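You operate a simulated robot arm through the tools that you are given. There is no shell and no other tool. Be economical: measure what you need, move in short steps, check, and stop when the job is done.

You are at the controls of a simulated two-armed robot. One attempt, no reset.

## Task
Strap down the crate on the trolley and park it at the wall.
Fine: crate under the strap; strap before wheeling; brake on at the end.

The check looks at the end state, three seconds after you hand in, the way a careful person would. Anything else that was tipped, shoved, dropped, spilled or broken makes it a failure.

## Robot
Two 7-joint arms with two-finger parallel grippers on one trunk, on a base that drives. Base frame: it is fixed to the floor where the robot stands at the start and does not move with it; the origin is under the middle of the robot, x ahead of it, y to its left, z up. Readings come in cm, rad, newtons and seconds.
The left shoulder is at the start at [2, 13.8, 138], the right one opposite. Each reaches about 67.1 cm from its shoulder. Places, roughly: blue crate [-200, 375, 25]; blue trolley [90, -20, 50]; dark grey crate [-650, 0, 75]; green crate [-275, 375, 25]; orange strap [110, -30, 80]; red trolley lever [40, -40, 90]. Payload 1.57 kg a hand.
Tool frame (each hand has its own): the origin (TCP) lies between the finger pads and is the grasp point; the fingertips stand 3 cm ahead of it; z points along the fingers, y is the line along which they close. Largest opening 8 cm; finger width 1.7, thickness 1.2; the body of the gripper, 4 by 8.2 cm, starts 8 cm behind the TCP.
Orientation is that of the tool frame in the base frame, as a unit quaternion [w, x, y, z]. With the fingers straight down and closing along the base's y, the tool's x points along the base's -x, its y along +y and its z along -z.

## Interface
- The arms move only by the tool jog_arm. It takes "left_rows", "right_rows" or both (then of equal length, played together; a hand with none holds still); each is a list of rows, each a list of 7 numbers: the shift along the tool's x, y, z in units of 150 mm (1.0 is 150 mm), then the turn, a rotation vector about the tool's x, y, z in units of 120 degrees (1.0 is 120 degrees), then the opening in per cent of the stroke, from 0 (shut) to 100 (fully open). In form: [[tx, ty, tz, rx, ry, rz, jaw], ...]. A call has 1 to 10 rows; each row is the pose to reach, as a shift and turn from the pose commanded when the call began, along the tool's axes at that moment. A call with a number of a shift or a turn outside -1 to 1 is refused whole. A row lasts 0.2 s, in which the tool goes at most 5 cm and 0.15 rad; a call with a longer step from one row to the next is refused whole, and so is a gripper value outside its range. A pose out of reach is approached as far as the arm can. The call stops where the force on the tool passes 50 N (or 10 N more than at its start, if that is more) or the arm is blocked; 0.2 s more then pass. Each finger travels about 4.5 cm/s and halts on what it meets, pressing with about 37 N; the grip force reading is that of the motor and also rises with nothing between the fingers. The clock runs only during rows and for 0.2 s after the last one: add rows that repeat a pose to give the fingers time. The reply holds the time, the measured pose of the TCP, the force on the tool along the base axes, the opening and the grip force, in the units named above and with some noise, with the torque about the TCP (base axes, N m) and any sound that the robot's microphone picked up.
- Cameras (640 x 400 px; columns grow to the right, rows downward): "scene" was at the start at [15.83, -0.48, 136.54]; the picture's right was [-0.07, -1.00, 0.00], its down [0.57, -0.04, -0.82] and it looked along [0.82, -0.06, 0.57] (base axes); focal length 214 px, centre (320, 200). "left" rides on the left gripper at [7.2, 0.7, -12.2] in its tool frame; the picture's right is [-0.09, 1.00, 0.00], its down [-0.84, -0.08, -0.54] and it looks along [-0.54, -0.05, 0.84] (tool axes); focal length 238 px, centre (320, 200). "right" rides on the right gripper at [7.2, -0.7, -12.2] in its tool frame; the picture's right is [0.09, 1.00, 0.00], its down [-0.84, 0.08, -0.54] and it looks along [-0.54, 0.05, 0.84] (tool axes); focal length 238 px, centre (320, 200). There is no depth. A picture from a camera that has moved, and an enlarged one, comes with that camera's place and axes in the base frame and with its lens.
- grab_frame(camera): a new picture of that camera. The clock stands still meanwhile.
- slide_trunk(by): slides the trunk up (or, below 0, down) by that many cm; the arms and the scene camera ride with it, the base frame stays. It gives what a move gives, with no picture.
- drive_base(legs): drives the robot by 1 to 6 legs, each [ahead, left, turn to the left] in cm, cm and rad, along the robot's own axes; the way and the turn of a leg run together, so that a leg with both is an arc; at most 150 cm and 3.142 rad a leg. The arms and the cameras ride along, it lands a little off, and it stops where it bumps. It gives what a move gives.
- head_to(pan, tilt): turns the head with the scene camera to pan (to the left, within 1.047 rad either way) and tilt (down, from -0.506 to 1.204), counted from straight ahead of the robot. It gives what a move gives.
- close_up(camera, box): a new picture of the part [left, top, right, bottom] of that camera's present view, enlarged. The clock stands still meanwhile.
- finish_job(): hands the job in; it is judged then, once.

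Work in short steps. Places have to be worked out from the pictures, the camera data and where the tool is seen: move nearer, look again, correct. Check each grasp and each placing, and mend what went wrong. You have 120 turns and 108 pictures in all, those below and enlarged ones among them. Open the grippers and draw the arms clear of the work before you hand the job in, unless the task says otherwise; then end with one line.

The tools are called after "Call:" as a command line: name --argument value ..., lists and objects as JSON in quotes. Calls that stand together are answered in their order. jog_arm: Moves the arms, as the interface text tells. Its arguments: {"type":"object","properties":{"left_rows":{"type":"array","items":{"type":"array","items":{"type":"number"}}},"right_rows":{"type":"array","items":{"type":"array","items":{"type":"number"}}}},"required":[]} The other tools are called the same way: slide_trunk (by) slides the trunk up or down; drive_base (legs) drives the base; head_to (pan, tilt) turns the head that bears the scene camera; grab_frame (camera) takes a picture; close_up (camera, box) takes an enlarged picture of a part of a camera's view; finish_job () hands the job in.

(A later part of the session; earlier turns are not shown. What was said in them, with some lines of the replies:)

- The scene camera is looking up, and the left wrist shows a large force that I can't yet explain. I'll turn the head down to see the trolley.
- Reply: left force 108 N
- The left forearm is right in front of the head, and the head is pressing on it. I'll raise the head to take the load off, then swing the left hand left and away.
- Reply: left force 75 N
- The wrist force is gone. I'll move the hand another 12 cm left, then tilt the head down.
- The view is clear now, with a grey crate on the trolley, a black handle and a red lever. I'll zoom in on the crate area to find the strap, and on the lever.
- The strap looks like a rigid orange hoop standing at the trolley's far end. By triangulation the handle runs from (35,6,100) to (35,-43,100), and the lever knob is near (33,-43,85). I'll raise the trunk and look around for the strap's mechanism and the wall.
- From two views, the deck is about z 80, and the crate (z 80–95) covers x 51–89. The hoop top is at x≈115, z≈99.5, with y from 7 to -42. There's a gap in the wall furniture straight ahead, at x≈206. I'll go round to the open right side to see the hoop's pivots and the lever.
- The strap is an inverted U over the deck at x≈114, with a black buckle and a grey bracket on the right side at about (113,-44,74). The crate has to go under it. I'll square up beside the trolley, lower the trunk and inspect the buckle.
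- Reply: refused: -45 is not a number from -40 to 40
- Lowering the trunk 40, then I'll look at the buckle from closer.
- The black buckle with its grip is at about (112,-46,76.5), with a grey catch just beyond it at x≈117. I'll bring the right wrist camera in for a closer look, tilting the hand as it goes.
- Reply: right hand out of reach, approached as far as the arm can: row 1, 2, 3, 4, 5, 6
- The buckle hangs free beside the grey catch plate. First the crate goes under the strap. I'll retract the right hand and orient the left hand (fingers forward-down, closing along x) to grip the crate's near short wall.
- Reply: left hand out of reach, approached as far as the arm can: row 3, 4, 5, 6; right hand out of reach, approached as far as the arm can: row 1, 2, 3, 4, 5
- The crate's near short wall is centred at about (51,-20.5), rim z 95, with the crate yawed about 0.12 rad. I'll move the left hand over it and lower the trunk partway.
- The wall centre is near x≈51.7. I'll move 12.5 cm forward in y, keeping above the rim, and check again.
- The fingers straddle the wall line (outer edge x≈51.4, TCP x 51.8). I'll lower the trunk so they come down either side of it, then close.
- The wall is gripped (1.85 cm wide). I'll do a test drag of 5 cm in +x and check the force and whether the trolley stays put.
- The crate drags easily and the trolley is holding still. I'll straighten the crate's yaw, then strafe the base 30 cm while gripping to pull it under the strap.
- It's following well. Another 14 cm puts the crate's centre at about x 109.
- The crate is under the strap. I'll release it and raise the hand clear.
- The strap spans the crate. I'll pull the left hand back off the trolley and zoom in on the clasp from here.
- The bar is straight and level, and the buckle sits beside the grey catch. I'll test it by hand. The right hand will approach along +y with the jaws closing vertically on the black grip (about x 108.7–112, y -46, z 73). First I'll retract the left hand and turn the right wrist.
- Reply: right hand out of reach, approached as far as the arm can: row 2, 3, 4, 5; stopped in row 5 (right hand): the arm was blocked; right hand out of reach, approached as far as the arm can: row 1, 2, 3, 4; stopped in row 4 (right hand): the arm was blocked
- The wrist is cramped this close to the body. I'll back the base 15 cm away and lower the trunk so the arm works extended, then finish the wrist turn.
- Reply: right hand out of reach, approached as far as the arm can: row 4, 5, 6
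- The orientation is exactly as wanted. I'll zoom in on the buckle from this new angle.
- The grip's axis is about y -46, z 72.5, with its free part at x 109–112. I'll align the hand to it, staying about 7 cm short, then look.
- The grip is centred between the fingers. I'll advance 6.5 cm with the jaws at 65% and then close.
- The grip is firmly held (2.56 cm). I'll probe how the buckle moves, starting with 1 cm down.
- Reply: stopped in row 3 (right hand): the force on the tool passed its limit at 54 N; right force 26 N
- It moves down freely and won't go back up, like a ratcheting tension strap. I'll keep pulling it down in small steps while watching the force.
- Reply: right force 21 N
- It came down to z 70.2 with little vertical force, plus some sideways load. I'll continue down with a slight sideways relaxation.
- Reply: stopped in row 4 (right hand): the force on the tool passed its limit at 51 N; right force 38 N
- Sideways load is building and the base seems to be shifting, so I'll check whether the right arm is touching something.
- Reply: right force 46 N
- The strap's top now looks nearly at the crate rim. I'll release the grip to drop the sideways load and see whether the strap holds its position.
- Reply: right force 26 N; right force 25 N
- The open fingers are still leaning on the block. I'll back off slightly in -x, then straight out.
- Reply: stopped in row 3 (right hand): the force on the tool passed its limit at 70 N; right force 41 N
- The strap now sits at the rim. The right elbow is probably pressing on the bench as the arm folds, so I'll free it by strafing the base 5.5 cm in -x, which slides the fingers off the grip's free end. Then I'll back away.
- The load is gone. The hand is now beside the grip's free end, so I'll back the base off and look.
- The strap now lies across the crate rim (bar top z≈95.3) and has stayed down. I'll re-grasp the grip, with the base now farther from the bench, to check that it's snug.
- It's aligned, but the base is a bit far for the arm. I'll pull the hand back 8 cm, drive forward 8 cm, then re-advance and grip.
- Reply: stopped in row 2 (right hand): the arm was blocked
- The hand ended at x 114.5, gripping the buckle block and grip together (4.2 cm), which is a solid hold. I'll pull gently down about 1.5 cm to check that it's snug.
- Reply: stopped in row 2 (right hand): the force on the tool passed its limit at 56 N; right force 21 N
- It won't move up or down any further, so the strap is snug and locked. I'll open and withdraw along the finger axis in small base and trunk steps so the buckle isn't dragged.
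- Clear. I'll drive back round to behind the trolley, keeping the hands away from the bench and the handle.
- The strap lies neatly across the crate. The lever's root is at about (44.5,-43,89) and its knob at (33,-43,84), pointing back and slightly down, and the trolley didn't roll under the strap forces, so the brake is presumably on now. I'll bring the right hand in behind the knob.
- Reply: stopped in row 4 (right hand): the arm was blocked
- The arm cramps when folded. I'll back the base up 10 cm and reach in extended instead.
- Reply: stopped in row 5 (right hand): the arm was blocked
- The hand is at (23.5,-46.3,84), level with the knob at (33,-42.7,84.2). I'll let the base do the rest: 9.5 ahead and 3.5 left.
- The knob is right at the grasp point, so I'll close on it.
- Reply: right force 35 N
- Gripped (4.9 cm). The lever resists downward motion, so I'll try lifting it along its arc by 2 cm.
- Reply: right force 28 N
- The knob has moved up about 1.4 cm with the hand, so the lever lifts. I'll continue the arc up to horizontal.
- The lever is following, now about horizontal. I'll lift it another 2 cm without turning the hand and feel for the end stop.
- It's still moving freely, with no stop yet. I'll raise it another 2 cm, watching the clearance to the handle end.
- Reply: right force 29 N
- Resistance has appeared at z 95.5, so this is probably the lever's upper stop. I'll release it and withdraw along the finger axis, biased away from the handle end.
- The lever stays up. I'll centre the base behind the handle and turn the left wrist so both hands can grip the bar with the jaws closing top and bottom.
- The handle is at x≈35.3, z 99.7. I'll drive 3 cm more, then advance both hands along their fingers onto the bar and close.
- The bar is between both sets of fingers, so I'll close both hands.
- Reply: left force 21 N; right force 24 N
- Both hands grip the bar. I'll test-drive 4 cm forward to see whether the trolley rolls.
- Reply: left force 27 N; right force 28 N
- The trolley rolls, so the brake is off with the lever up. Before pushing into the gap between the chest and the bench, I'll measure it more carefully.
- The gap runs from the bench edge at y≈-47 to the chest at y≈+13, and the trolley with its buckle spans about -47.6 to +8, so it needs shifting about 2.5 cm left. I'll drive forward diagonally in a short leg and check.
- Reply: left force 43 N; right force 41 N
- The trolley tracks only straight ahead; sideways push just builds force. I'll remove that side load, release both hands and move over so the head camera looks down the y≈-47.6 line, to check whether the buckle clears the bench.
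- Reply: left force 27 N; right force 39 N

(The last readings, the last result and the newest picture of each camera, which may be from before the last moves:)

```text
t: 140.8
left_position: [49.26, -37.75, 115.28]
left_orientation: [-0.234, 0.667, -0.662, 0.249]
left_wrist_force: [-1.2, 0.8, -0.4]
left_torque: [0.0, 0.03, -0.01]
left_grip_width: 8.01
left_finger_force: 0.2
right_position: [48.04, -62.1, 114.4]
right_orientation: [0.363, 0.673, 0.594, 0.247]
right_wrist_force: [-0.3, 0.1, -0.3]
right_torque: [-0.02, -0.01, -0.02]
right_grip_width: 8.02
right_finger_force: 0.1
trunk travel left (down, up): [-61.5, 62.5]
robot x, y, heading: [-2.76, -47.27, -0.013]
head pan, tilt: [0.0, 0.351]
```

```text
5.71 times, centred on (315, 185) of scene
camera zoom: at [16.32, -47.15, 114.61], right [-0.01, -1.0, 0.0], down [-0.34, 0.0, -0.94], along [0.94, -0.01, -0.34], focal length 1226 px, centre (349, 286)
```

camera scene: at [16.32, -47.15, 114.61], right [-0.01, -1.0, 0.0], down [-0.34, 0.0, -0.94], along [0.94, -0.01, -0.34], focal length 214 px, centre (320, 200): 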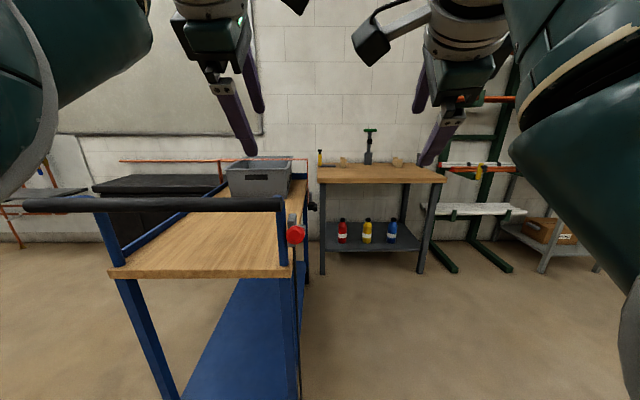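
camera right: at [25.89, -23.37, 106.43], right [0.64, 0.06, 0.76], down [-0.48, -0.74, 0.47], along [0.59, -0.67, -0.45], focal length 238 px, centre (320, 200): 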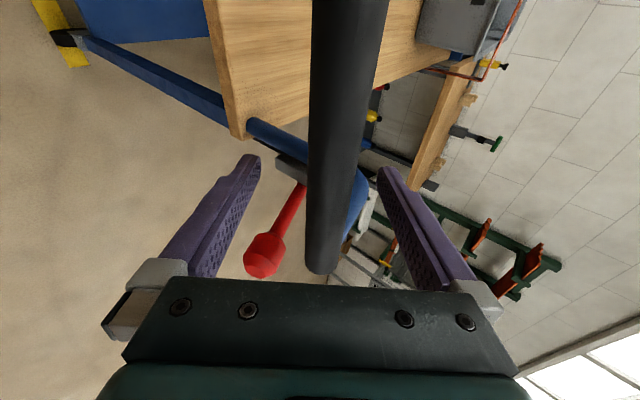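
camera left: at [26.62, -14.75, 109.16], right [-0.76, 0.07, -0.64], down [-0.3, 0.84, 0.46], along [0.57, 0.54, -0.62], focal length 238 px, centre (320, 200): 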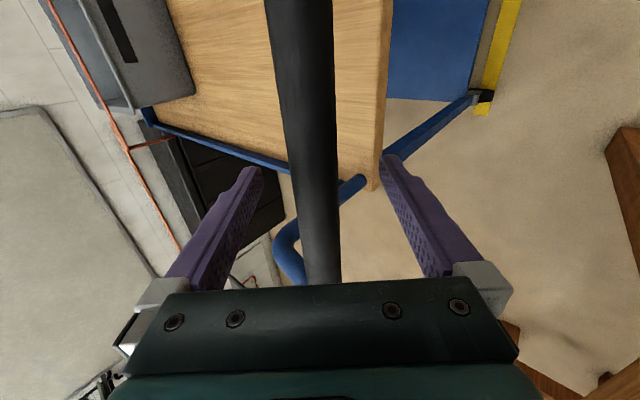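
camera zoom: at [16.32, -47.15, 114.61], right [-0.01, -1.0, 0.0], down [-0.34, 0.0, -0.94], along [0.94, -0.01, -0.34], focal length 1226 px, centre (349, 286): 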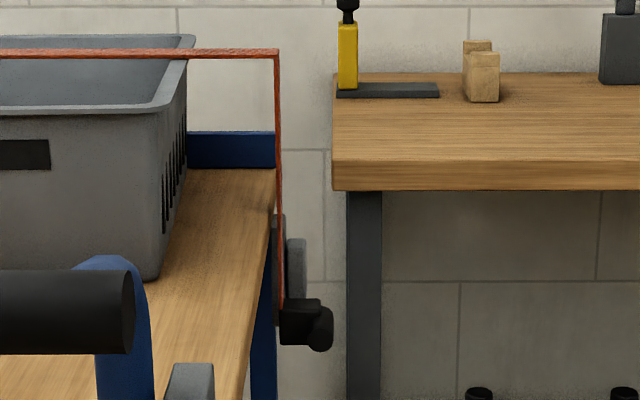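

Looking down that line: the buckle's outer edge is at y≈-46.8 and z 66–71, the bench top is at z 76–80 (above the buckle), and the bench leg's edge is at y≈-48.4. So straight travel clears by about 1.5 cm. I'll return to the handle and grip it again.

Call:
drive_base --legs '[[0, 30, 0.01]]'

Call:
slide_trunk --by -10

Call:
jog_arm --left_rows '[[0, 0, 0.15, 0, 0, 0, 100], [0, 0, 0.3, 0, 0, 0, 100], [0, 0, 0.46, 0, 0, 0, 100]]' --right_rows '[[0, 0, 0.15, 0, 0, 0, 100], [0, 0, 0.3, 0, 0, 0, 100], [0, 0, 0.46, 0, 0, 0, 100]]'

Call:
grab_frame --camera "right"

Call:
grab_frame --camera "left"

```text
t: 142.8
left_position: [49.23, -8.13, 115.45]
left_orientation: [-0.235, 0.669, -0.66, 0.249]
left_wrist_force: [-1.0, 1.1, -0.3]
left_torque: [0.03, 0.03, -0.04]
left_grip_width: 7.99
left_finger_force: 0.0
right_position: [48.39, -32.63, 114.3]
right_orientation: [0.364, 0.671, 0.596, 0.248]
right_wrist_force: [-0.5, 0.1, -0.5]
right_torque: [-0.03, 0.02, 0.0]
right_grip_width: 8.0
right_finger_force: 0.1
trunk travel left (down, up): [-61.5, 62.5]
robot x, y, heading: [-2.46, -17.67, -0.003]
head pan, tilt: [0.0, 0.351]
```

```text
t: 144.2
left_position: [49.28, -8.35, 105.37]
left_orientation: [-0.235, 0.669, -0.66, 0.248]
left_wrist_force: [0.3, 0.4, 0.0]
left_torque: [0.04, 0.0, 0.0]
left_grip_width: 7.97
left_finger_force: 0.0
right_position: [48.34, -32.71, 104.34]
right_orientation: [0.364, 0.671, 0.596, 0.249]
right_wrist_force: [-0.4, 0.5, 0.7]
right_torque: [0.02, 0.03, 0.01]
right_grip_width: 8.01
right_finger_force: 0.0
trunk travel left (down, up): [-51.5, 72.5]
robot x, y, heading: [-2.98, -18.28, 0.002]
head pan, tilt: [0.0, 0.351]
```

```text
t: 144.9
left_position: [53.71, -8.22, 100.04]
left_orientation: [-0.237, 0.669, -0.659, 0.248]
left_wrist_force: [0.6, -0.5, -0.1]
left_torque: [0.0, 0.02, 0.02]
left_grip_width: 8.01
left_finger_force: 0.0
right_position: [53.74, -34.02, 100.03]
right_orientation: [0.363, 0.672, 0.596, 0.249]
right_wrist_force: [0.3, 0.0, 0.1]
right_torque: [0.04, 0.01, 0.02]
right_grip_width: 8.03
right_finger_force: 0.1
trunk travel left (down, up): [-51.5, 72.5]
robot x, y, heading: [-2.33, -17.78, 0.001]
head pan, tilt: [0.0, 0.351]
```

```text
26 pictures are left
camera right: at [45.28, -24.67, 106.28], right [0.63, 0.06, 0.77], down [-0.51, -0.72, 0.48], along [0.59, -0.69, -0.42], focal length 238 px, centre (320, 200)
```

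right: 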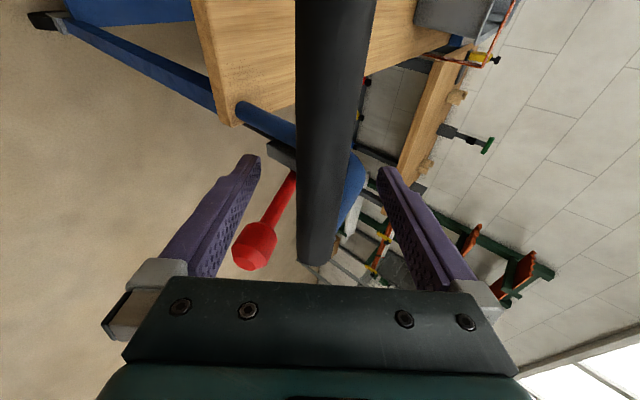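

```text
25 pictures are left
camera left: at [45.37, -15.3, 109.17], right [-0.76, 0.07, -0.64], down [-0.29, 0.84, 0.45], along [0.58, 0.53, -0.62], focal length 238 px, centre (320, 200)
```

left: 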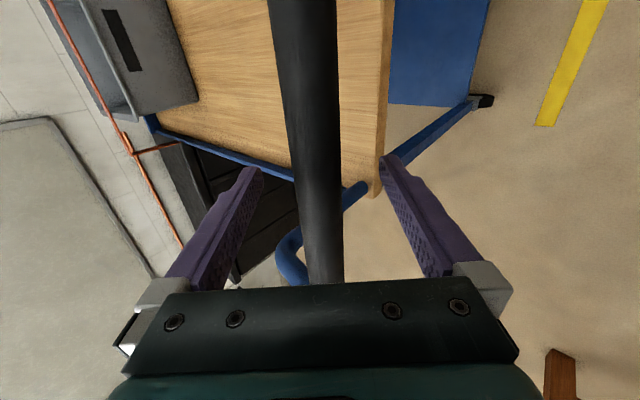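

The bar is between the fingers again, so I'll close and push 35 cm straight.

Call:
jog_arm --left_rows '[[0, 0, 0, 0, 0, 0, 60], [0, 0, 0, 0, 0, 0, 30], [0, 0, 0, 0, 0, 0, 0], [0, 0, 0, 0, 0, 0, 0], [0, 0, 0, 0, 0, 0, 0], [0, 0, 0, 0, 0, 0, 0]]' --right_rows '[[0, 0, 0, 0, 0, 0, 60], [0, 0, 0, 0, 0, 0, 30], [0, 0, 0, 0, 0, 0, 0], [0, 0, 0, 0, 0, 0, 0], [0, 0, 0, 0, 0, 0, 0], [0, 0, 0, 0, 0, 0, 0]]'

Call:
drive_base --legs '[[20, 0, 0]]'

Call:
grab_frame --camera "scene"

```text
t: 146.3
left_position: [53.54, -8.25, 100.07]
left_orientation: [-0.237, 0.668, -0.66, 0.248]
left_wrist_force: [10.5, 0.3, 0.1]
left_torque: [0.24, 0.02, -0.45]
left_grip_width: 2.77
left_finger_force: 38.0
right_position: [53.77, -33.98, 99.99]
right_orientation: [0.363, 0.671, 0.596, 0.248]
right_wrist_force: [-9.4, -0.3, 0.8]
right_torque: [-0.28, -0.05, 0.43]
right_grip_width: 2.8
right_finger_force: 38.3
trunk travel left (down, up): [-51.5, 72.5]
robot x, y, heading: [-2.4, -17.76, -0.0]
head pan, tilt: [0.0, 0.351]
```

```text
t: 147.9
left_position: [73.44, -8.23, 100.07]
left_orientation: [-0.237, 0.669, -0.659, 0.249]
left_wrist_force: [17.2, 1.1, 1.8]
left_torque: [0.31, -0.07, -0.65]
left_grip_width: 2.78
left_finger_force: 38.3
right_position: [73.61, -34.1, 100.09]
right_orientation: [0.362, 0.672, 0.596, 0.248]
right_wrist_force: [-19.4, -1.7, 0.0]
right_torque: [-0.53, -0.01, 0.63]
right_grip_width: 2.78
right_finger_force: 37.8
trunk travel left (down, up): [-51.5, 72.5]
robot x, y, heading: [16.9, -17.37, -0.003]
head pan, tilt: [0.0, 0.351]
```

```text
24 pictures are left
camera scene: at [36.27, -17.93, 104.63], right [0.0, -1.0, 0.0], down [-0.34, 0.0, -0.94], along [0.94, 0.0, -0.34], focal length 214 px, centre (320, 200)
```

scene: 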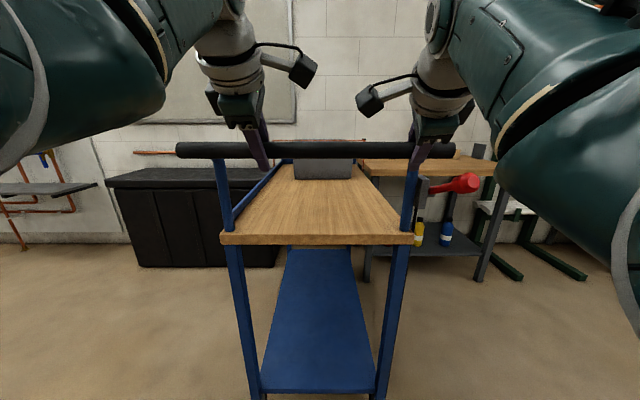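

It's tracking straight. The buckle is now reaching the bench front, so I'll go on in short legs and watch the forces.

Call:
drive_base --legs '[[8, 0, 0]]'

Call:
drive_base --legs '[[8, 0, 0]]'

Call:
head_to --pan 0 --tilt 0.5

Call:
grab_frame --camera "scene"

```text
t: 149.0
left_position: [81.33, -8.24, 100.01]
left_orientation: [-0.237, 0.669, -0.659, 0.249]
left_wrist_force: [9.4, -1.5, -2.6]
left_torque: [0.54, -0.11, -0.79]
left_grip_width: 2.81
left_finger_force: 37.9
right_position: [81.63, -34.08, 99.97]
right_orientation: [0.363, 0.671, 0.597, 0.248]
right_wrist_force: [-10.6, -0.9, 1.8]
right_torque: [-0.78, -0.15, 0.43]
right_grip_width: 2.8
right_finger_force: 38.4
trunk travel left (down, up): [-51.5, 72.5]
robot x, y, heading: [24.98, -17.73, 0.002]
head pan, tilt: [0.0, 0.351]
```

```text
t: 150.1
left_position: [89.42, -8.28, 100.15]
left_orientation: [-0.237, 0.669, -0.659, 0.248]
left_wrist_force: [4.1, -1.2, -1.8]
left_torque: [0.5, -0.08, -0.75]
left_grip_width: 2.75
left_finger_force: 38.0
right_position: [89.49, -34.03, 99.97]
right_orientation: [0.363, 0.671, 0.597, 0.248]
right_wrist_force: [-4.3, -1.9, 0.7]
right_torque: [-0.8, -0.13, 0.48]
right_grip_width: 2.79
right_finger_force: 38.2
trunk travel left (down, up): [-51.5, 72.5]
robot x, y, heading: [33.42, -17.91, -0.001]
head pan, tilt: [0.0, 0.351]
```

```text
t: 150.8
left_position: [89.48, -8.22, 100.16]
left_orientation: [-0.237, 0.668, -0.66, 0.249]
left_wrist_force: [-1.7, -0.2, 1.1]
left_torque: [0.46, 0.01, -0.63]
left_grip_width: 2.79
left_finger_force: 38.1
right_position: [89.55, -33.99, 99.99]
right_orientation: [0.364, 0.671, 0.597, 0.246]
right_wrist_force: [-0.6, -3.3, -0.1]
right_torque: [-0.45, 0.06, 0.61]
right_grip_width: 2.79
right_finger_force: 38.1
trunk travel left (down, up): [-51.5, 72.5]
robot x, y, heading: [33.27, -17.65, 0.002]
head pan, tilt: [0.0, 0.499]
```

```text
23 pictures are left
camera scene: at [52.04, -17.95, 103.25], right [0.0, -1.0, 0.0], down [-0.48, 0.0, -0.88], along [0.88, 0.0, -0.48], focal length 214 px, centre (320, 200)
```

scene: 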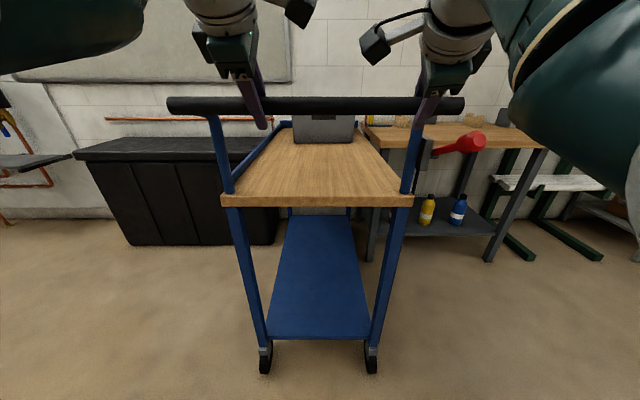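

The handle is now at x 89.6, so the deck front is at about 186 and the wall at about 206–211. I'll push 12 more, then check the gap.

Call:
drive_base --legs '[[11, 0, 0]]'

Call:
close_up --camera "scene" --box '[190, 90, 430, 240]'

Call:
grab_frame --camera "left"

```text
t: 151.9
left_position: [100.28, -8.23, 100.25]
left_orientation: [-0.238, 0.67, -0.658, 0.249]
left_wrist_force: [6.6, -2.3, -2.4]
left_torque: [0.41, -0.11, -0.65]
left_grip_width: 2.77
left_finger_force: 38.1
right_position: [100.44, -34.1, 100.0]
right_orientation: [0.363, 0.671, 0.598, 0.247]
right_wrist_force: [-8.5, -3.8, 1.5]
right_torque: [-0.57, -0.12, 0.46]
right_grip_width: 2.79
right_finger_force: 38.1
trunk travel left (down, up): [-51.5, 72.5]
robot x, y, heading: [44.1, -17.59, 0.002]
head pan, tilt: [0.0, 0.499]
```

```text
2.67 times, centred on (310, 165) of scene
camera zoom: at [62.85, -17.99, 103.25], right [0.0, -1.0, 0.0], down [-0.48, 0.0, -0.88], along [0.88, 0.0, -0.48], focal length 572 px, centre (347, 293)
```

zoom: 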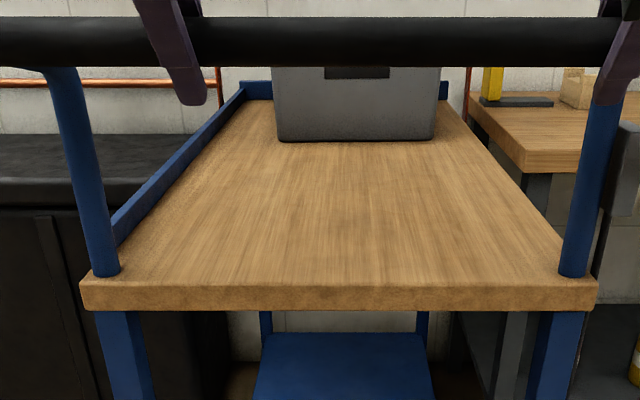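

```text
21 pictures are left
camera left: at [91.95, -15.3, 109.23], right [-0.76, 0.07, -0.64], down [-0.3, 0.84, 0.45], along [0.58, 0.53, -0.62], focal length 238 px, centre (320, 200)
```

left: 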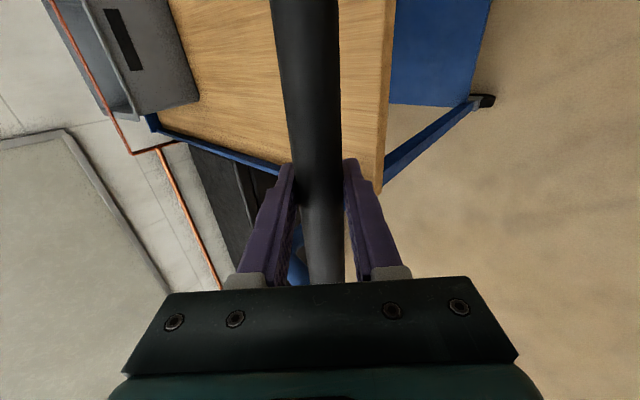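

The front is at about 196.5, and the estimated gap to the wall is around 12 cm. I'll push 5 cm, then 2 cm legs, watching for wall contact.

Call:
drive_base --legs '[[5, 0, 0]]'

Call:
drive_base --legs '[[2, 0, 0]]'

Call:
head_to --pan 0.15 --tilt 0.4

Call:
grab_frame --camera "scene"

```text
t: 152.9
left_position: [105.24, -8.15, 100.2]
left_orientation: [-0.236, 0.669, -0.659, 0.249]
left_wrist_force: [4.1, -1.6, -2.8]
left_torque: [0.53, -0.07, -0.81]
left_grip_width: 2.77
left_finger_force: 38.4
right_position: [105.38, -34.02, 100.01]
right_orientation: [0.363, 0.671, 0.598, 0.247]
right_wrist_force: [-6.5, -3.0, 0.6]
right_torque: [-0.72, -0.14, 0.54]
right_grip_width: 2.76
right_finger_force: 38.0
trunk travel left (down, up): [-51.5, 72.5]
robot x, y, heading: [48.81, -17.56, 0.002]
head pan, tilt: [0.0, 0.499]
```

```text
t: 153.7
left_position: [107.18, -8.27, 100.04]
left_orientation: [-0.237, 0.668, -0.659, 0.249]
left_wrist_force: [1.5, -1.7, -2.7]
left_torque: [0.52, -0.09, -0.69]
left_grip_width: 2.77
left_finger_force: 38.2
right_position: [107.48, -34.14, 99.94]
right_orientation: [0.363, 0.672, 0.597, 0.246]
right_wrist_force: [-1.3, -3.2, -0.4]
right_torque: [-0.66, -0.13, 0.59]
right_grip_width: 2.81
right_finger_force: 38.7
trunk travel left (down, up): [-51.5, 72.5]
robot x, y, heading: [51.04, -17.91, -0.002]
head pan, tilt: [0.0, 0.499]
```

```text
t: 154.4
left_position: [107.21, -8.26, 100.15]
left_orientation: [-0.237, 0.667, -0.661, 0.25]
left_wrist_force: [-0.7, -1.7, -1.9]
left_torque: [0.46, 0.04, -0.57]
left_grip_width: 2.78
left_finger_force: 37.7
right_position: [107.4, -34.0, 99.94]
right_orientation: [0.362, 0.67, 0.599, 0.246]
right_wrist_force: [-0.7, -2.1, 0.5]
right_torque: [-0.48, 0.08, 0.61]
right_grip_width: 2.78
right_finger_force: 37.5
trunk travel left (down, up): [-51.5, 72.5]
robot x, y, heading: [51.2, -17.48, 0.001]
head pan, tilt: [0.15, 0.4]
```

```text
20 pictures are left
camera scene: at [69.94, -16.56, 104.15], right [0.15, -0.99, 0.0], down [-0.39, -0.06, -0.92], along [0.91, 0.14, -0.39], focal length 214 px, centre (320, 200)
```

scene: 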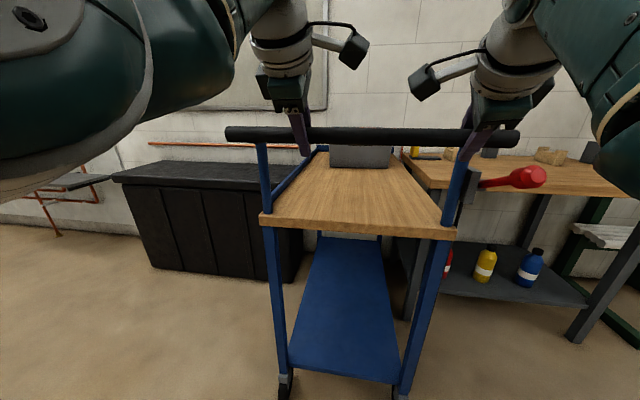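

No contact yet. I'll continue in 2 cm legs.

Call:
drive_base --legs '[[2, 0, 0]]'

Call:
drive_base --legs '[[2, 0, 0]]'

Call:
close_up --camera "scene" --box '[250, 110, 490, 260]'

```text
t: 155.2
left_position: [109.27, -8.38, 100.17]
left_orientation: [-0.236, 0.668, -0.66, 0.249]
left_wrist_force: [3.3, -1.8, -2.8]
left_torque: [0.5, -0.17, -0.61]
left_grip_width: 2.75
left_finger_force: 37.9
right_position: [109.29, -34.0, 99.98]
right_orientation: [0.363, 0.67, 0.599, 0.247]
right_wrist_force: [-3.4, -1.8, -1.2]
right_torque: [-0.73, -0.19, 0.4]
right_grip_width: 2.81
right_finger_force: 38.6
trunk travel left (down, up): [-51.5, 72.5]
robot x, y, heading: [52.53, -17.63, -0.001]
head pan, tilt: [0.15, 0.4]
```

```text
t: 156.1
left_position: [109.99, -8.29, 99.93]
left_orientation: [-0.234, 0.667, -0.664, 0.244]
left_wrist_force: [-17.0, 3.4, 3.9]
left_torque: [0.06, 0.43, -0.49]
left_grip_width: 2.76
left_finger_force: 38.1
right_position: [110.29, -34.02, 99.79]
right_orientation: [0.363, 0.672, 0.599, 0.241]
right_wrist_force: [-26.6, -1.2, 5.1]
right_torque: [-0.3, 0.27, 0.58]
right_grip_width: 2.79
right_finger_force: 38.1
trunk travel left (down, up): [-51.5, 72.5]
robot x, y, heading: [54.92, -17.78, -0.001]
head pan, tilt: [0.15, 0.4]
stopped in leg 1: the force on the tool passed its limit at 74 N (the readings are from after the stop); the commanded pose is now the measured one
```

```text
2.67 times, centred on (370, 185) of scene
camera zoom: at [72.94, -16.47, 104.01], right [0.15, -0.99, 0.0], down [-0.39, -0.06, -0.92], along [0.91, 0.14, -0.4], focal length 572 px, centre (187, 240)
```

zoom: 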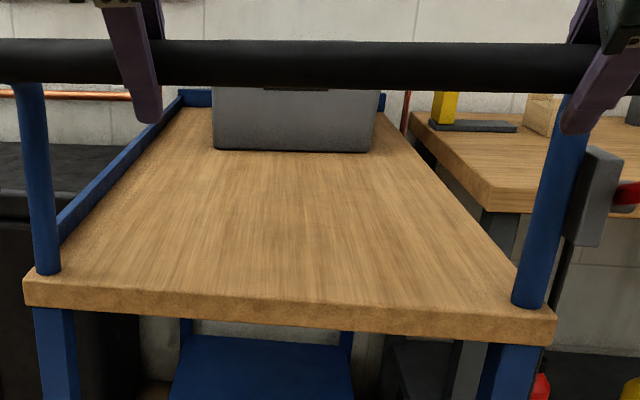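

Both hands met firm resistance with the deck front at about 206, so it's against the wall. I'll back off about 1 cm to relieve the pressure, release, and retreat to go and set the brake.

Call:
drive_base --legs '[[-1.5, 0, 0]]'

Call:
jog_arm --left_rows '[[0, 0, 0, 0, 0, 0, 50], [0, 0, 0, 0, 0, 0, 100], [0, 0, 0, 0, 0, 0, 100], [0, 0, 0, 0, 0, 0, 100], [0, 0, -0.15, 0, 0, 0, 100], [0, 0, -0.3, 0, 0, 0, 100], [0, 0, -0.45, 0, 0, 0, 100]]' --right_rows '[[0, 0, 0, 0, 0, 0, 50], [0, 0, 0, 0, 0, 0, 100], [0, 0, 0, 0, 0, 0, 100], [0, 0, 0, 0, 0, 0, 100], [0, 0, -0.15, 0, 0, 0, 100], [0, 0, -0.3, 0, 0, 0, 100], [0, 0, -0.45, 0, 0, 0, 100]]'

Call:
drive_base --legs '[[-12, 0, 0], [0, -13, 0]]'

Call:
head_to --pan 0 --tilt 0.4

Call:
grab_frame --camera "scene"

Call:
grab_frame --camera "right"

```text
t: 156.8
left_position: [108.96, -8.34, 100.0]
left_orientation: [-0.234, 0.668, -0.663, 0.245]
left_wrist_force: [2.5, 1.3, -20.6]
left_torque: [0.4, -0.04, -0.31]
left_grip_width: 2.76
left_finger_force: 37.9
right_position: [109.29, -34.01, 99.78]
right_orientation: [0.362, 0.672, 0.598, 0.243]
right_wrist_force: [-1.6, 1.2, -17.0]
right_torque: [-0.47, 0.02, 0.61]
right_grip_width: 2.78
right_finger_force: 37.9
trunk travel left (down, up): [-51.5, 72.5]
robot x, y, heading: [53.05, -17.87, -0.006]
head pan, tilt: [0.15, 0.4]
```

```text
t: 158.4
left_position: [105.27, -7.3, 105.7]
left_orientation: [-0.242, 0.671, -0.657, 0.243]
left_wrist_force: [0.8, 0.2, 0.1]
left_torque: [0.03, -0.03, -0.01]
left_grip_width: 8.0
left_finger_force: 0.0
right_position: [104.27, -33.16, 104.37]
right_orientation: [0.365, 0.671, 0.597, 0.244]
right_wrist_force: [1.1, -0.4, -0.1]
right_torque: [0.0, 0.01, 0.02]
right_grip_width: 7.99
right_finger_force: 0.0
trunk travel left (down, up): [-51.5, 72.5]
robot x, y, heading: [52.86, -17.83, -0.001]
head pan, tilt: [0.15, 0.4]
```

```text
t: 160.6
left_position: [93.3, -20.74, 105.63]
left_orientation: [-0.241, 0.67, -0.658, 0.243]
left_wrist_force: [0.3, 0.4, 0.9]
left_torque: [-0.02, -0.01, -0.01]
left_grip_width: 7.99
left_finger_force: 0.0
right_position: [92.28, -46.53, 104.26]
right_orientation: [0.366, 0.672, 0.597, 0.243]
right_wrist_force: [-0.7, -0.2, 0.9]
right_torque: [0.01, -0.01, 0.03]
right_grip_width: 8.0
right_finger_force: 0.0
trunk travel left (down, up): [-51.5, 72.5]
robot x, y, heading: [41.3, -31.03, -0.0]
head pan, tilt: [0.15, 0.4]
```

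```text
t: 161.3
left_position: [93.22, -20.7, 105.6]
left_orientation: [-0.239, 0.67, -0.659, 0.244]
left_wrist_force: [-0.2, 0.5, -0.4]
left_torque: [0.0, -0.01, 0.0]
left_grip_width: 7.98
left_finger_force: 0.0
right_position: [92.52, -46.28, 104.39]
right_orientation: [0.366, 0.671, 0.597, 0.242]
right_wrist_force: [-0.2, -0.4, -0.5]
right_torque: [-0.01, 0.0, 0.0]
right_grip_width: 7.99
right_finger_force: 0.0
trunk travel left (down, up): [-51.5, 72.5]
robot x, y, heading: [41.49, -30.89, 0.003]
head pan, tilt: [0.0, 0.4]
```

```text
18 pictures are left
camera scene: at [60.28, -31.1, 104.16], right [0.0, -1.0, 0.0], down [-0.39, 0.0, -0.92], along [0.92, 0.0, -0.39], focal length 214 px, centre (320, 200)
```

scene: 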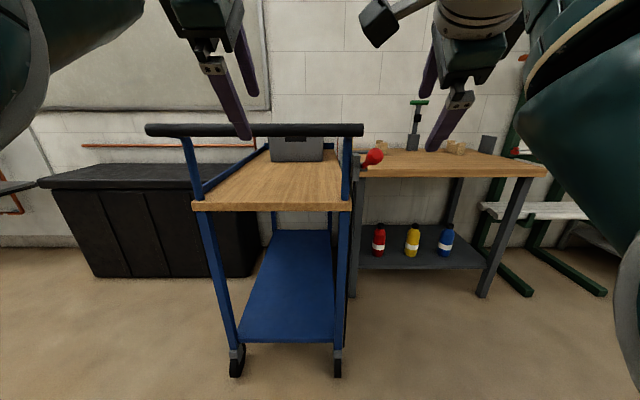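

```text
17 pictures are left
camera right: at [83.98, -36.97, 110.53], right [0.64, 0.07, 0.77], down [-0.51, -0.71, 0.49], along [0.58, -0.7, -0.42], focal length 238 px, centre (320, 200)
```

right: 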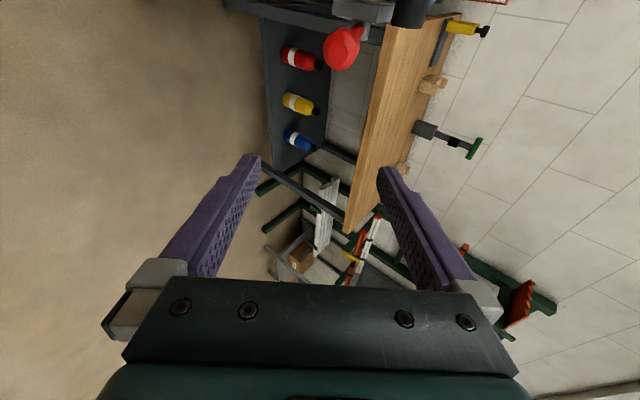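

The trolley stayed put. By the same offsets, the lever knob should be at about (108,-43,95). I'll lift the left hand away from the handle, then move the right hand to its earlier release pose next to the knob.

Call:
jog_arm --left_rows '[[0, 0, -0.12, 0, 0, 0, 50], [0, 0, -0.25, 0, 0, 0, 20], [0, 0, -0.38, 0, 0, 0, 20], [0, 0, -0.5, 0, 0, 0, 20]]' --right_rows '[[0, 0, 0, 0, 0, 0, 75], [0, 0, 0, 0, 0, 0, 75], [0, 0, 0, 0, 0, 0, 75], [0, 0, 0, 0, 0, 0, 75]]'

Call:
drive_base --legs '[[0, 2.3, 0], [9.5, 0, 0]]'

Call:
slide_trunk --by -4

Call:
grab_frame --camera "right"

```text
t: 162.3
left_position: [89.41, -20.7, 111.02]
left_orientation: [-0.24, 0.67, -0.659, 0.244]
left_wrist_force: [-0.2, -0.5, 0.3]
left_torque: [0.03, -0.05, -0.02]
left_grip_width: 1.59
left_finger_force: 0.0
left hand out of reach, approached as far as the arm can: row 4
right_position: [92.33, -46.48, 104.33]
right_orientation: [0.366, 0.671, 0.597, 0.243]
right_wrist_force: [-0.5, -0.5, -0.4]
right_torque: [0.0, -0.03, -0.01]
right_grip_width: 6.0
right_finger_force: 0.1
trunk travel left (down, up): [-51.5, 72.5]
robot x, y, heading: [41.02, -30.88, -0.002]
head pan, tilt: [0.0, 0.4]
```

```text
t: 163.8
left_position: [98.84, -18.45, 111.08]
left_orientation: [-0.241, 0.671, -0.657, 0.243]
left_wrist_force: [0.9, 0.2, 0.5]
left_torque: [0.0, 0.0, 0.01]
left_grip_width: 1.64
left_finger_force: 0.1
right_position: [101.9, -44.14, 104.34]
right_orientation: [0.367, 0.671, 0.597, 0.242]
right_wrist_force: [0.4, -0.1, -1.0]
right_torque: [0.0, 0.0, -0.01]
right_grip_width: 5.99
right_finger_force: 0.1
trunk travel left (down, up): [-51.5, 72.5]
robot x, y, heading: [50.3, -28.65, -0.0]
head pan, tilt: [0.0, 0.4]
```

```text
t: 164.6
left_position: [98.88, -18.33, 107.1]
left_orientation: [-0.241, 0.67, -0.658, 0.243]
left_wrist_force: [-0.7, 0.1, 0.1]
left_torque: [0.0, -0.01, -0.01]
left_grip_width: 1.6
left_finger_force: 0.1
right_position: [101.83, -44.15, 100.39]
right_orientation: [0.366, 0.672, 0.597, 0.242]
right_wrist_force: [0.5, 0.9, 0.0]
right_torque: [0.0, -0.05, 0.02]
right_grip_width: 6.0
right_finger_force: 0.2
trunk travel left (down, up): [-47.5, 76.5]
robot x, y, heading: [50.45, -28.83, 0.0]
head pan, tilt: [0.0, 0.4]
```

```text
16 pictures are left
camera right: at [93.4, -34.66, 106.53], right [0.64, 0.07, 0.77], down [-0.51, -0.71, 0.49], along [0.58, -0.7, -0.42], focal length 238 px, centre (320, 200)
```

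right: 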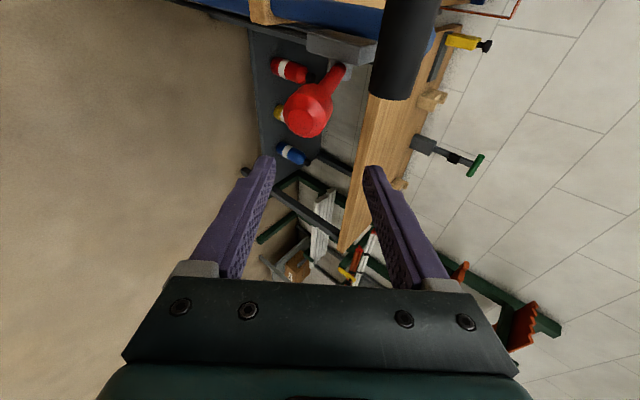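

This is nearly the same view as at release. I'll advance along the fingers and grip the knob.

Call:
jog_arm --right_rows '[[0.02, -0.01, 0.13, 0, 0, 0, 75], [0.04, -0.02, 0.26, 0, 0, 0, 75], [0.07, -0.02, 0.39, 0, 0, 0, 75], [0.07, -0.02, 0.39, 0, 0, 0, 40], [0.07, -0.02, 0.39, 0, 0, 0, 0], [0.07, -0.02, 0.39, 0, 0, 0, 0], [0.07, -0.02, 0.39, 0, 0, 0, 0]]'

Call:
grab_frame --camera "right"

```text
t: 166.2
left_position: [98.67, -18.72, 106.81]
left_orientation: [-0.238, 0.671, -0.658, 0.244]
left_wrist_force: [0.5, -0.8, 0.3]
left_torque: [-0.02, 0.02, -0.04]
left_grip_width: 1.63
left_finger_force: 0.0
right_position: [106.13, -45.11, 96.5]
right_orientation: [0.372, 0.672, 0.594, 0.239]
right_wrist_force: [-4.3, -19.1, -5.5]
right_torque: [-0.32, 0.02, -0.23]
right_grip_width: 0.0
right_finger_force: 12.9
trunk travel left (down, up): [-47.5, 76.5]
robot x, y, heading: [50.67, -28.72, -0.002]
head pan, tilt: [0.0, 0.4]
```

```text
15 pictures are left
camera right: at [97.75, -35.48, 102.58], right [0.63, 0.07, 0.77], down [-0.52, -0.7, 0.49], along [0.58, -0.71, -0.41], focal length 238 px, centre (320, 200)
```

right: 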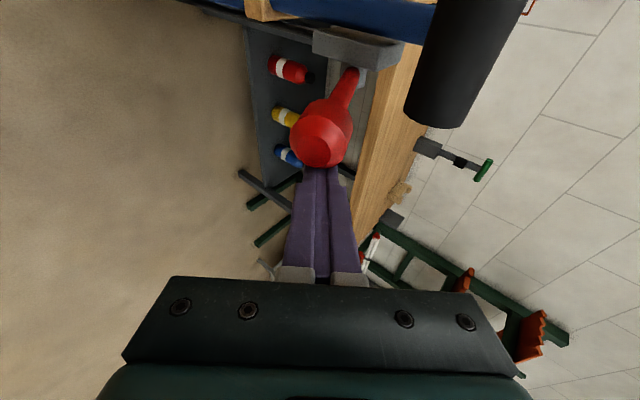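

I passed just outboard of the knob (hand y -45.1). I'll back out, shift about 2 cm inboard, and retry the grip.

Call:
jog_arm --right_rows '[[0, 0, -0.15, 0, 0, 0, 0], [0, 0, -0.33, 0, 0, 0, 30], [0.07, -0.01, -0.33, 0, 0, 0, 75], [0.137, -0.013, -0.33, 0, 0, 0, 75], [0.137, -0.013, -0.33, 0, 0, 0, 75], [0.137, -0.013, -0.2, 0, 0, 0, 75], [0.137, -0.013, -0.07, 0, 0, 0, 75], [0.137, -0.013, 0.064, 0, 0, 0, 75]]'

Call:
grab_frame --camera "right"

```text
t: 168.0
left_position: [98.79, -18.46, 107.12]
left_orientation: [-0.241, 0.671, -0.658, 0.242]
left_wrist_force: [-0.8, -0.5, -0.9]
left_torque: [-0.04, -0.02, -0.02]
left_grip_width: 1.62
left_finger_force: 0.1
right_position: [107.26, -42.29, 95.25]
right_orientation: [0.364, 0.671, 0.599, 0.242]
right_wrist_force: [-1.2, -2.0, -1.2]
right_torque: [0.0, -0.05, -0.04]
right_grip_width: 5.81
right_finger_force: 0.0
trunk travel left (down, up): [-47.5, 76.5]
robot x, y, heading: [50.23, -28.69, 0.001]
head pan, tilt: [0.0, 0.4]
```

```text
14 pictures are left
camera right: at [98.73, -32.78, 101.49], right [0.64, 0.07, 0.77], down [-0.5, -0.71, 0.49], along [0.58, -0.7, -0.42], focal length 238 px, centre (320, 200)
```

right: 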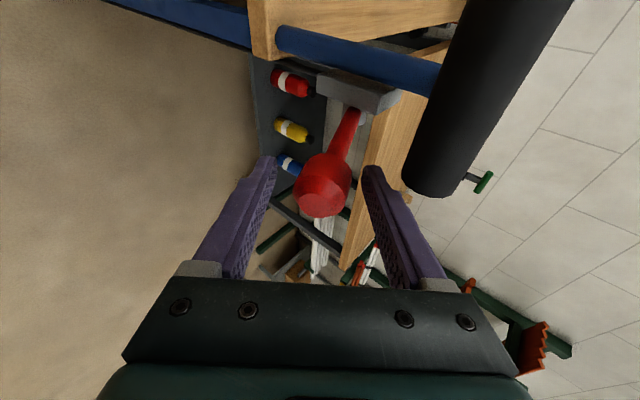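

The knob is centred between the fingers. I'll close and bring the lever down along its arc to horizontal.

Call:
jog_arm --right_rows '[[0, 0, 0, 0, 0, 0, 40], [0, 0, 0, 0, 0, 0, 0], [0, 0, 0, 0, 0, 0, 0], [0, 0, 0, 0, 0, 0, 0]]'

Call:
jog_arm --right_rows '[[0.005, -0.05, 0.026, 0, 0, 0, 0], [0.009, -0.1, 0.052, 0, 0, 0, 0], [0.013, -0.15, 0.078, 0, 0, 0, 0], [0.018, -0.2, 0.105, 0, 0, 0, 0], [0.022, -0.25, 0.131, 0, 0, 0, 0], [0.026, -0.292, 0.157, 0, 0, 0, 0]]'

Call:
grab_frame --camera "right"

```text
t: 169.0
left_position: [98.98, -18.28, 107.11]
left_orientation: [-0.241, 0.671, -0.657, 0.243]
left_wrist_force: [0.1, 0.1, 0.3]
left_torque: [-0.02, 0.0, 0.0]
left_grip_width: 1.6
left_finger_force: 0.0
right_position: [107.38, -42.24, 95.41]
right_orientation: [0.365, 0.672, 0.597, 0.243]
right_wrist_force: [3.7, 3.1, -1.1]
right_torque: [0.1, -0.09, 0.25]
right_grip_width: 3.77
right_finger_force: 38.5
trunk travel left (down, up): [-47.5, 76.5]
robot x, y, heading: [50.39, -28.97, 0.0]
head pan, tilt: [0.0, 0.4]
```

```text
t: 170.4
left_position: [98.63, -18.03, 106.98]
left_orientation: [-0.242, 0.67, -0.659, 0.242]
left_wrist_force: [0.0, 0.1, 0.0]
left_torque: [0.0, 0.01, 0.01]
left_grip_width: 1.6
left_finger_force: 0.1
right_position: [106.66, -42.31, 91.48]
right_orientation: [0.373, 0.67, 0.592, 0.249]
right_wrist_force: [-26.3, 26.4, 24.5]
right_torque: [0.01, -2.81, 0.03]
right_grip_width: 4.18
right_finger_force: 45.4
trunk travel left (down, up): [-47.5, 76.5]
robot x, y, heading: [50.84, -28.85, 0.001]
head pan, tilt: [0.0, 0.4]
```

```text
13 pictures are left
camera right: at [98.06, -32.82, 97.43], right [0.62, 0.07, 0.78], down [-0.52, -0.71, 0.48], along [0.59, -0.7, -0.4], focal length 238 px, centre (320, 200)
```

right: 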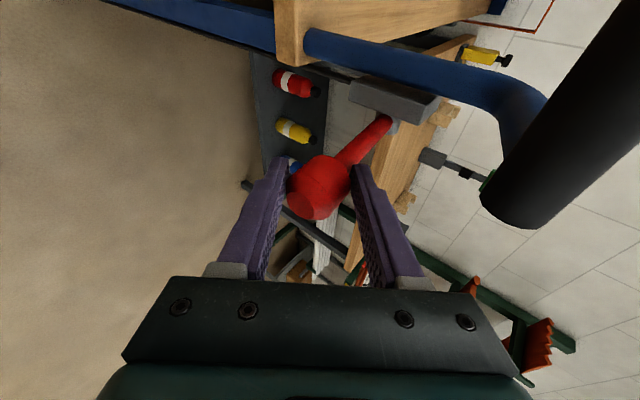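

The lever is coming down. I'll continue along the arc, rotating the hand with it and easing the side load.

Call:
jog_arm --right_rows '[[0.009, -0.036, 0.026, -0.026, 0, 0, 0], [0.018, -0.072, 0.052, -0.052, 0, 0, 0], [0.026, -0.108, 0.079, -0.078, 0, 0, 0], [0.035, -0.145, 0.105, -0.104, 0, 0, 0], [0.044, -0.181, 0.131, -0.13, 0, 0, 0]]'

```text
t: 170.9
left_position: [98.28, -17.74, 106.78]
left_orientation: [-0.241, 0.671, -0.659, 0.24]
left_wrist_force: [-0.4, -0.5, -0.3]
left_torque: [0.0, 0.04, -0.01]
left_grip_width: 1.63
left_finger_force: 0.1
right_position: [106.44, -42.37, 90.66]
right_orientation: [0.393, 0.659, 0.583, 0.268]
right_wrist_force: [-31.8, 29.2, 9.6]
right_torque: [0.6, -0.92, 1.33]
right_grip_width: 4.15
right_finger_force: 45.0
trunk travel left (down, up): [-47.5, 76.5]
robot x, y, heading: [50.65, -28.67, 0.002]
head pan, tilt: [0.0, 0.4]
stopped in row 2 (right hand): the force on the tool passed its limit at 56 N (the readings are from after the stop); the commanded pose is now the measured one
```

Side loads are coming from the arm's own posture. I'll loosen the grip so the knob sits loosely between the fingers, and use the trunk to push the lever straight down.

Call:
jog_arm --right_rows '[[0, 0, 0, 0, 0, 0, 65], [0, 0, 0, 0, 0, 0, 65], [0, 0, 0, 0, 0, 0, 65]]'

Call:
slide_trunk --by -4

Call:
grab_frame --camera "right"

```text
t: 171.7
left_position: [98.73, -18.27, 107.0]
left_orientation: [-0.241, 0.671, -0.658, 0.244]
left_wrist_force: [0.0, -0.8, -0.5]
left_torque: [0.0, 0.01, -0.03]
left_grip_width: 1.65
left_finger_force: 0.0
right_position: [107.0, -43.65, 90.82]
right_orientation: [0.399, 0.66, 0.579, 0.264]
right_wrist_force: [-1.0, -0.1, -0.9]
right_torque: [-0.03, 0.04, 0.01]
right_grip_width: 5.3
right_finger_force: 0.6
trunk travel left (down, up): [-47.5, 76.5]
robot x, y, heading: [50.73, -29.02, 0.005]
head pan, tilt: [0.0, 0.4]
```

```text
t: 172.5
left_position: [98.77, -18.28, 103.13]
left_orientation: [-0.241, 0.671, -0.658, 0.243]
left_wrist_force: [-0.1, -0.1, -1.0]
left_torque: [-0.01, -0.03, 0.02]
left_grip_width: 1.61
left_finger_force: 0.0
right_position: [106.9, -43.66, 86.78]
right_orientation: [0.399, 0.66, 0.58, 0.263]
right_wrist_force: [-1.6, -1.3, -2.5]
right_torque: [-0.03, 0.01, 0.06]
right_grip_width: 5.43
right_finger_force: 0.9
trunk travel left (down, up): [-43.5, 80.5]
robot x, y, heading: [50.67, -29.13, -0.003]
head pan, tilt: [0.0, 0.4]
```

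```text
12 pictures are left
camera right: at [98.1, -33.88, 92.09], right [0.57, 0.08, 0.82], down [-0.55, -0.7, 0.46], along [0.61, -0.71, -0.35], focal length 238 px, centre (320, 200)
```

right: 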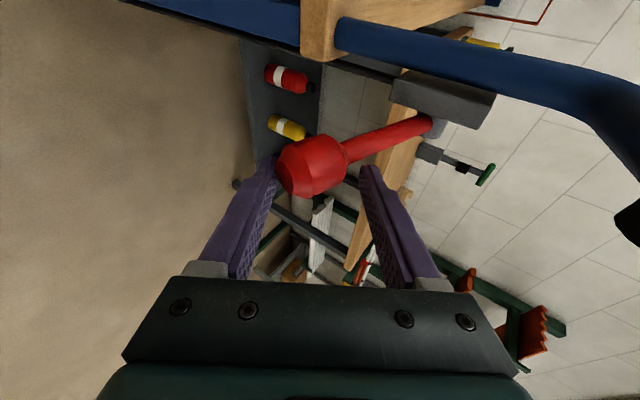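

The lever is nearly at its original low position (knob z≈85.4). I'll push another 2.5 cm to seat it.

Call:
slide_trunk --by -2.5

Call:
grab_frame --camera "right"

```text
t: 173.2
left_position: [98.83, -18.54, 100.53]
left_orientation: [-0.24, 0.671, -0.658, 0.244]
left_wrist_force: [-0.7, 0.2, 0.0]
left_torque: [0.02, 0.0, 0.0]
left_grip_width: 1.6
left_finger_force: 0.1
right_position: [107.08, -43.85, 84.4]
right_orientation: [0.401, 0.659, 0.58, 0.262]
right_wrist_force: [-1.2, -9.9, 4.4]
right_torque: [0.1, -0.28, -0.32]
right_grip_width: 5.51
right_finger_force: 1.4
trunk travel left (down, up): [-41.0, 83.0]
robot x, y, heading: [50.27, -29.02, 0.002]
head pan, tilt: [0.0, 0.4]
```

```text
11 pictures are left
camera right: at [98.22, -34.18, 89.7], right [0.57, 0.08, 0.82], down [-0.56, -0.69, 0.46], along [0.61, -0.72, -0.35], focal length 238 px, centre (320, 200)
```

right: 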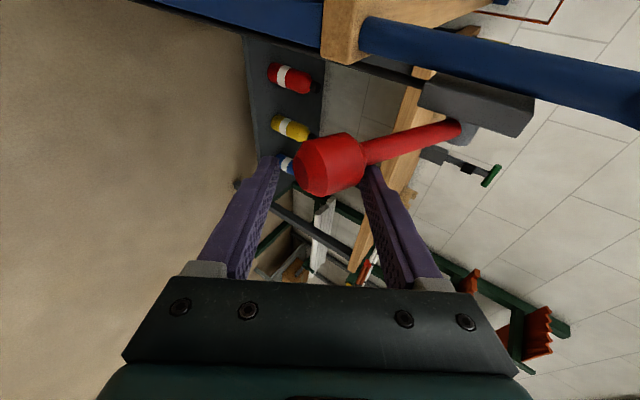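

The knob is at z≈84, matching its original braked position. One more small push to confirm the stop.

Call:
slide_trunk --by -1.5

Call:
grab_frame --camera "right"

```text
t: 173.9
left_position: [99.06, -18.72, 99.13]
left_orientation: [-0.24, 0.671, -0.657, 0.246]
left_wrist_force: [-0.1, -0.2, 0.3]
left_torque: [0.01, 0.07, -0.03]
left_grip_width: 1.61
left_finger_force: 0.1
right_position: [107.23, -44.06, 83.32]
right_orientation: [0.405, 0.658, 0.577, 0.265]
right_wrist_force: [-2.9, -15.2, 21.3]
right_torque: [0.48, -0.69, -0.33]
right_grip_width: 6.67
right_finger_force: 8.0
trunk travel left (down, up): [-39.5, 84.5]
robot x, y, heading: [50.51, -28.98, 0.001]
head pan, tilt: [0.0, 0.4]
```

```text
10 pictures are left
camera right: at [98.42, -34.37, 88.52], right [0.56, 0.08, 0.82], down [-0.56, -0.69, 0.45], along [0.61, -0.72, -0.34], focal length 238 px, centre (320, 200)
```

right: 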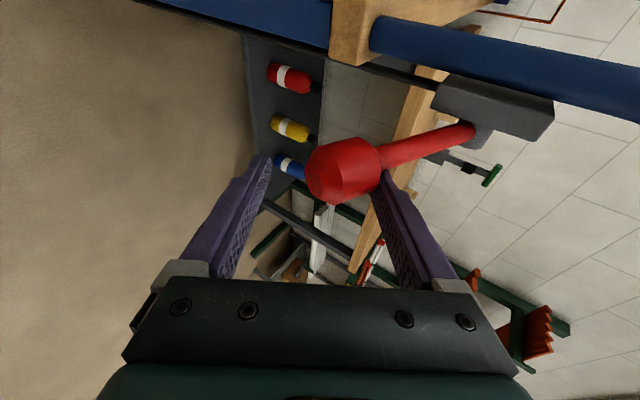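

It's firmly on the stop (21 N). I'll unload slightly, open fully, and withdraw along the finger axis without touching the lever.

Call:
jog_arm --right_rows '[[0, 0.04, 0, 0, 0, 0, 100], [0, 0.05, -0.1, 0, 0, 0, 100], [0, 0.05, -0.2, 0, 0, 0, 100], [0, 0.05, -0.3, 0, 0, 0, 100], [0, 0.05, -0.4, 0, 0, 0, 100]]'

Call:
grab_frame --camera "right"

```text
t: 175.1
left_position: [98.81, -18.31, 99.11]
left_orientation: [-0.24, 0.671, -0.658, 0.243]
left_wrist_force: [0.7, -1.1, -0.2]
left_torque: [-0.01, 0.01, 0.01]
left_grip_width: 1.61
left_finger_force: 0.1
right_position: [102.9, -43.36, 87.42]
right_orientation: [0.409, 0.662, 0.572, 0.261]
right_wrist_force: [-0.1, 0.7, -1.1]
right_torque: [-0.01, 0.01, -0.01]
right_grip_width: 8.02
right_finger_force: 0.1
trunk travel left (down, up): [-39.5, 84.5]
robot x, y, heading: [50.93, -28.56, -0.002]
head pan, tilt: [0.0, 0.4]
```

```text
9 pictures are left
camera right: at [94.17, -33.45, 92.46], right [0.56, 0.08, 0.82], down [-0.57, -0.68, 0.45], along [0.6, -0.73, -0.34], focal length 238 px, centre (320, 200)
```

right: 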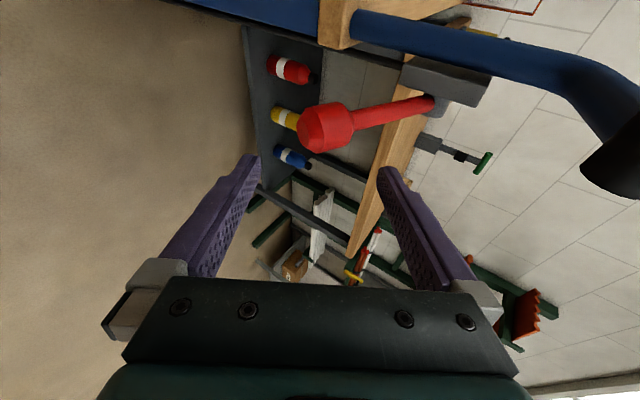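

The lever stays down (knob z≈84), the same as its initial braked position. I'll back away and do a final visual check.

Call:
drive_base --legs '[[-45, 0, 0]]'

Call:
slide_trunk --by 30

Call:
grab_frame --camera "scene"

```text
t: 177.8
left_position: [53.11, -18.36, 99.03]
left_orientation: [-0.241, 0.67, -0.659, 0.244]
left_wrist_force: [-0.2, 0.2, -0.2]
left_torque: [-0.01, -0.03, -0.02]
left_grip_width: 1.61
left_finger_force: 0.1
right_position: [56.99, -43.25, 86.7]
right_orientation: [0.409, 0.66, 0.576, 0.255]
right_wrist_force: [0.7, 0.1, 0.6]
right_torque: [-0.03, -0.03, -0.01]
right_grip_width: 7.97
right_finger_force: 0.0
trunk travel left (down, up): [-39.5, 84.5]
robot x, y, heading: [4.84, -28.72, 0.005]
head pan, tilt: [0.0, 0.4]
```

```text
t: 180.8
left_position: [53.11, -18.5, 129.05]
left_orientation: [-0.241, 0.67, -0.658, 0.244]
left_wrist_force: [0.1, 0.7, -0.6]
left_torque: [0.0, 0.01, -0.05]
left_grip_width: 1.61
left_finger_force: 0.1
right_position: [56.88, -43.77, 116.66]
right_orientation: [0.412, 0.66, 0.576, 0.25]
right_wrist_force: [0.6, 0.2, -0.7]
right_torque: [0.01, -0.02, -0.02]
right_grip_width: 8.01
right_finger_force: 0.1
trunk travel left (down, up): [-69.5, 54.5]
robot x, y, heading: [4.66, -28.71, 0.002]
head pan, tilt: [0.0, 0.4]
```

```text
8 pictures are left
camera scene: at [23.94, -28.78, 122.16], right [0.0, -1.0, 0.0], down [-0.39, 0.0, -0.92], along [0.92, 0.0, -0.39], focal length 214 px, centre (320, 200)
```

scene: 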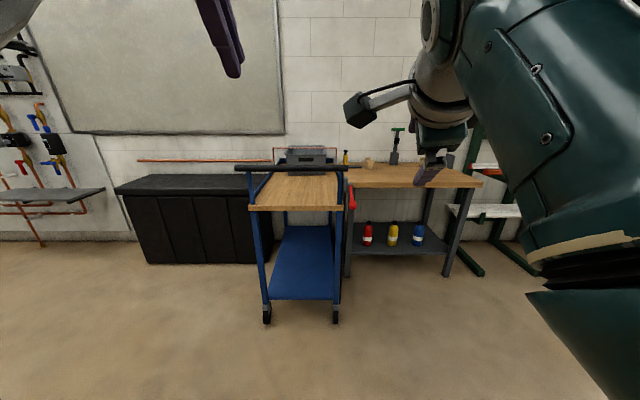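

Call:
close_up --camera "scene" --box '[225, 130, 385, 230]'

Call:
jog_arm --left_rows '[[0, 0, 0, 0, 0, 0, 60], [0, 0, 0, 0, 0, 0, 100], [0, 0, 0, 0, 0, 0, 100]]'

```text
4.00 times, centred on (305, 180) of scene
camera zoom: at [23.94, -28.78, 122.16], right [0.0, -1.0, 0.0], down [-0.39, 0.0, -0.92], along [0.92, 0.0, -0.39], focal length 858 px, centre (380, 280)
```

zoom: 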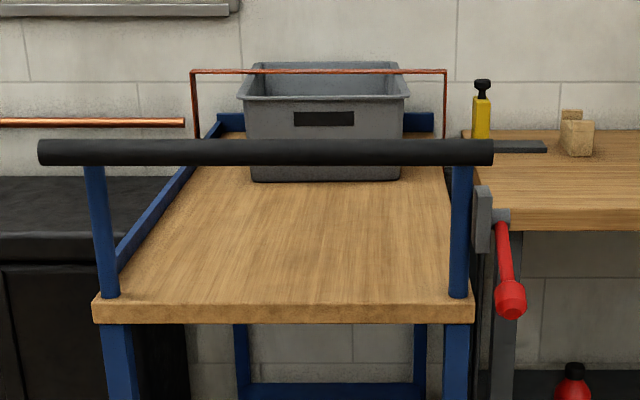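

```text
t: 181.6
left_position: [53.12, -18.54, 129.1]
left_orientation: [-0.241, 0.67, -0.658, 0.244]
left_wrist_force: [0.2, 0.3, 1.4]
left_torque: [-0.03, -0.02, 0.01]
left_grip_width: 8.0
left_finger_force: 0.1
right_position: [57.09, -43.72, 116.72]
right_orientation: [0.412, 0.66, 0.576, 0.25]
right_wrist_force: [0.8, -0.5, 0.0]
right_torque: [-0.01, 0.0, -0.01]
right_grip_width: 7.99
right_finger_force: 0.1
trunk travel left (down, up): [-69.5, 54.5]
robot x, y, heading: [4.89, -28.64, 0.001]
head pan, tilt: [0.0, 0.4]
```

The strap lies across the crate at z≈95, the lever is down on the brake, the trolley is at the wall, the bench items are undisturbed, and both hands are open and clear.

Call:
finish_job

```text
The job is handed in.
```

The crate is strapped down on the trolley. The trolley is parked about 1 cm from the wall with the brake lever down, though I didn't push on it afterwards to test the brake.
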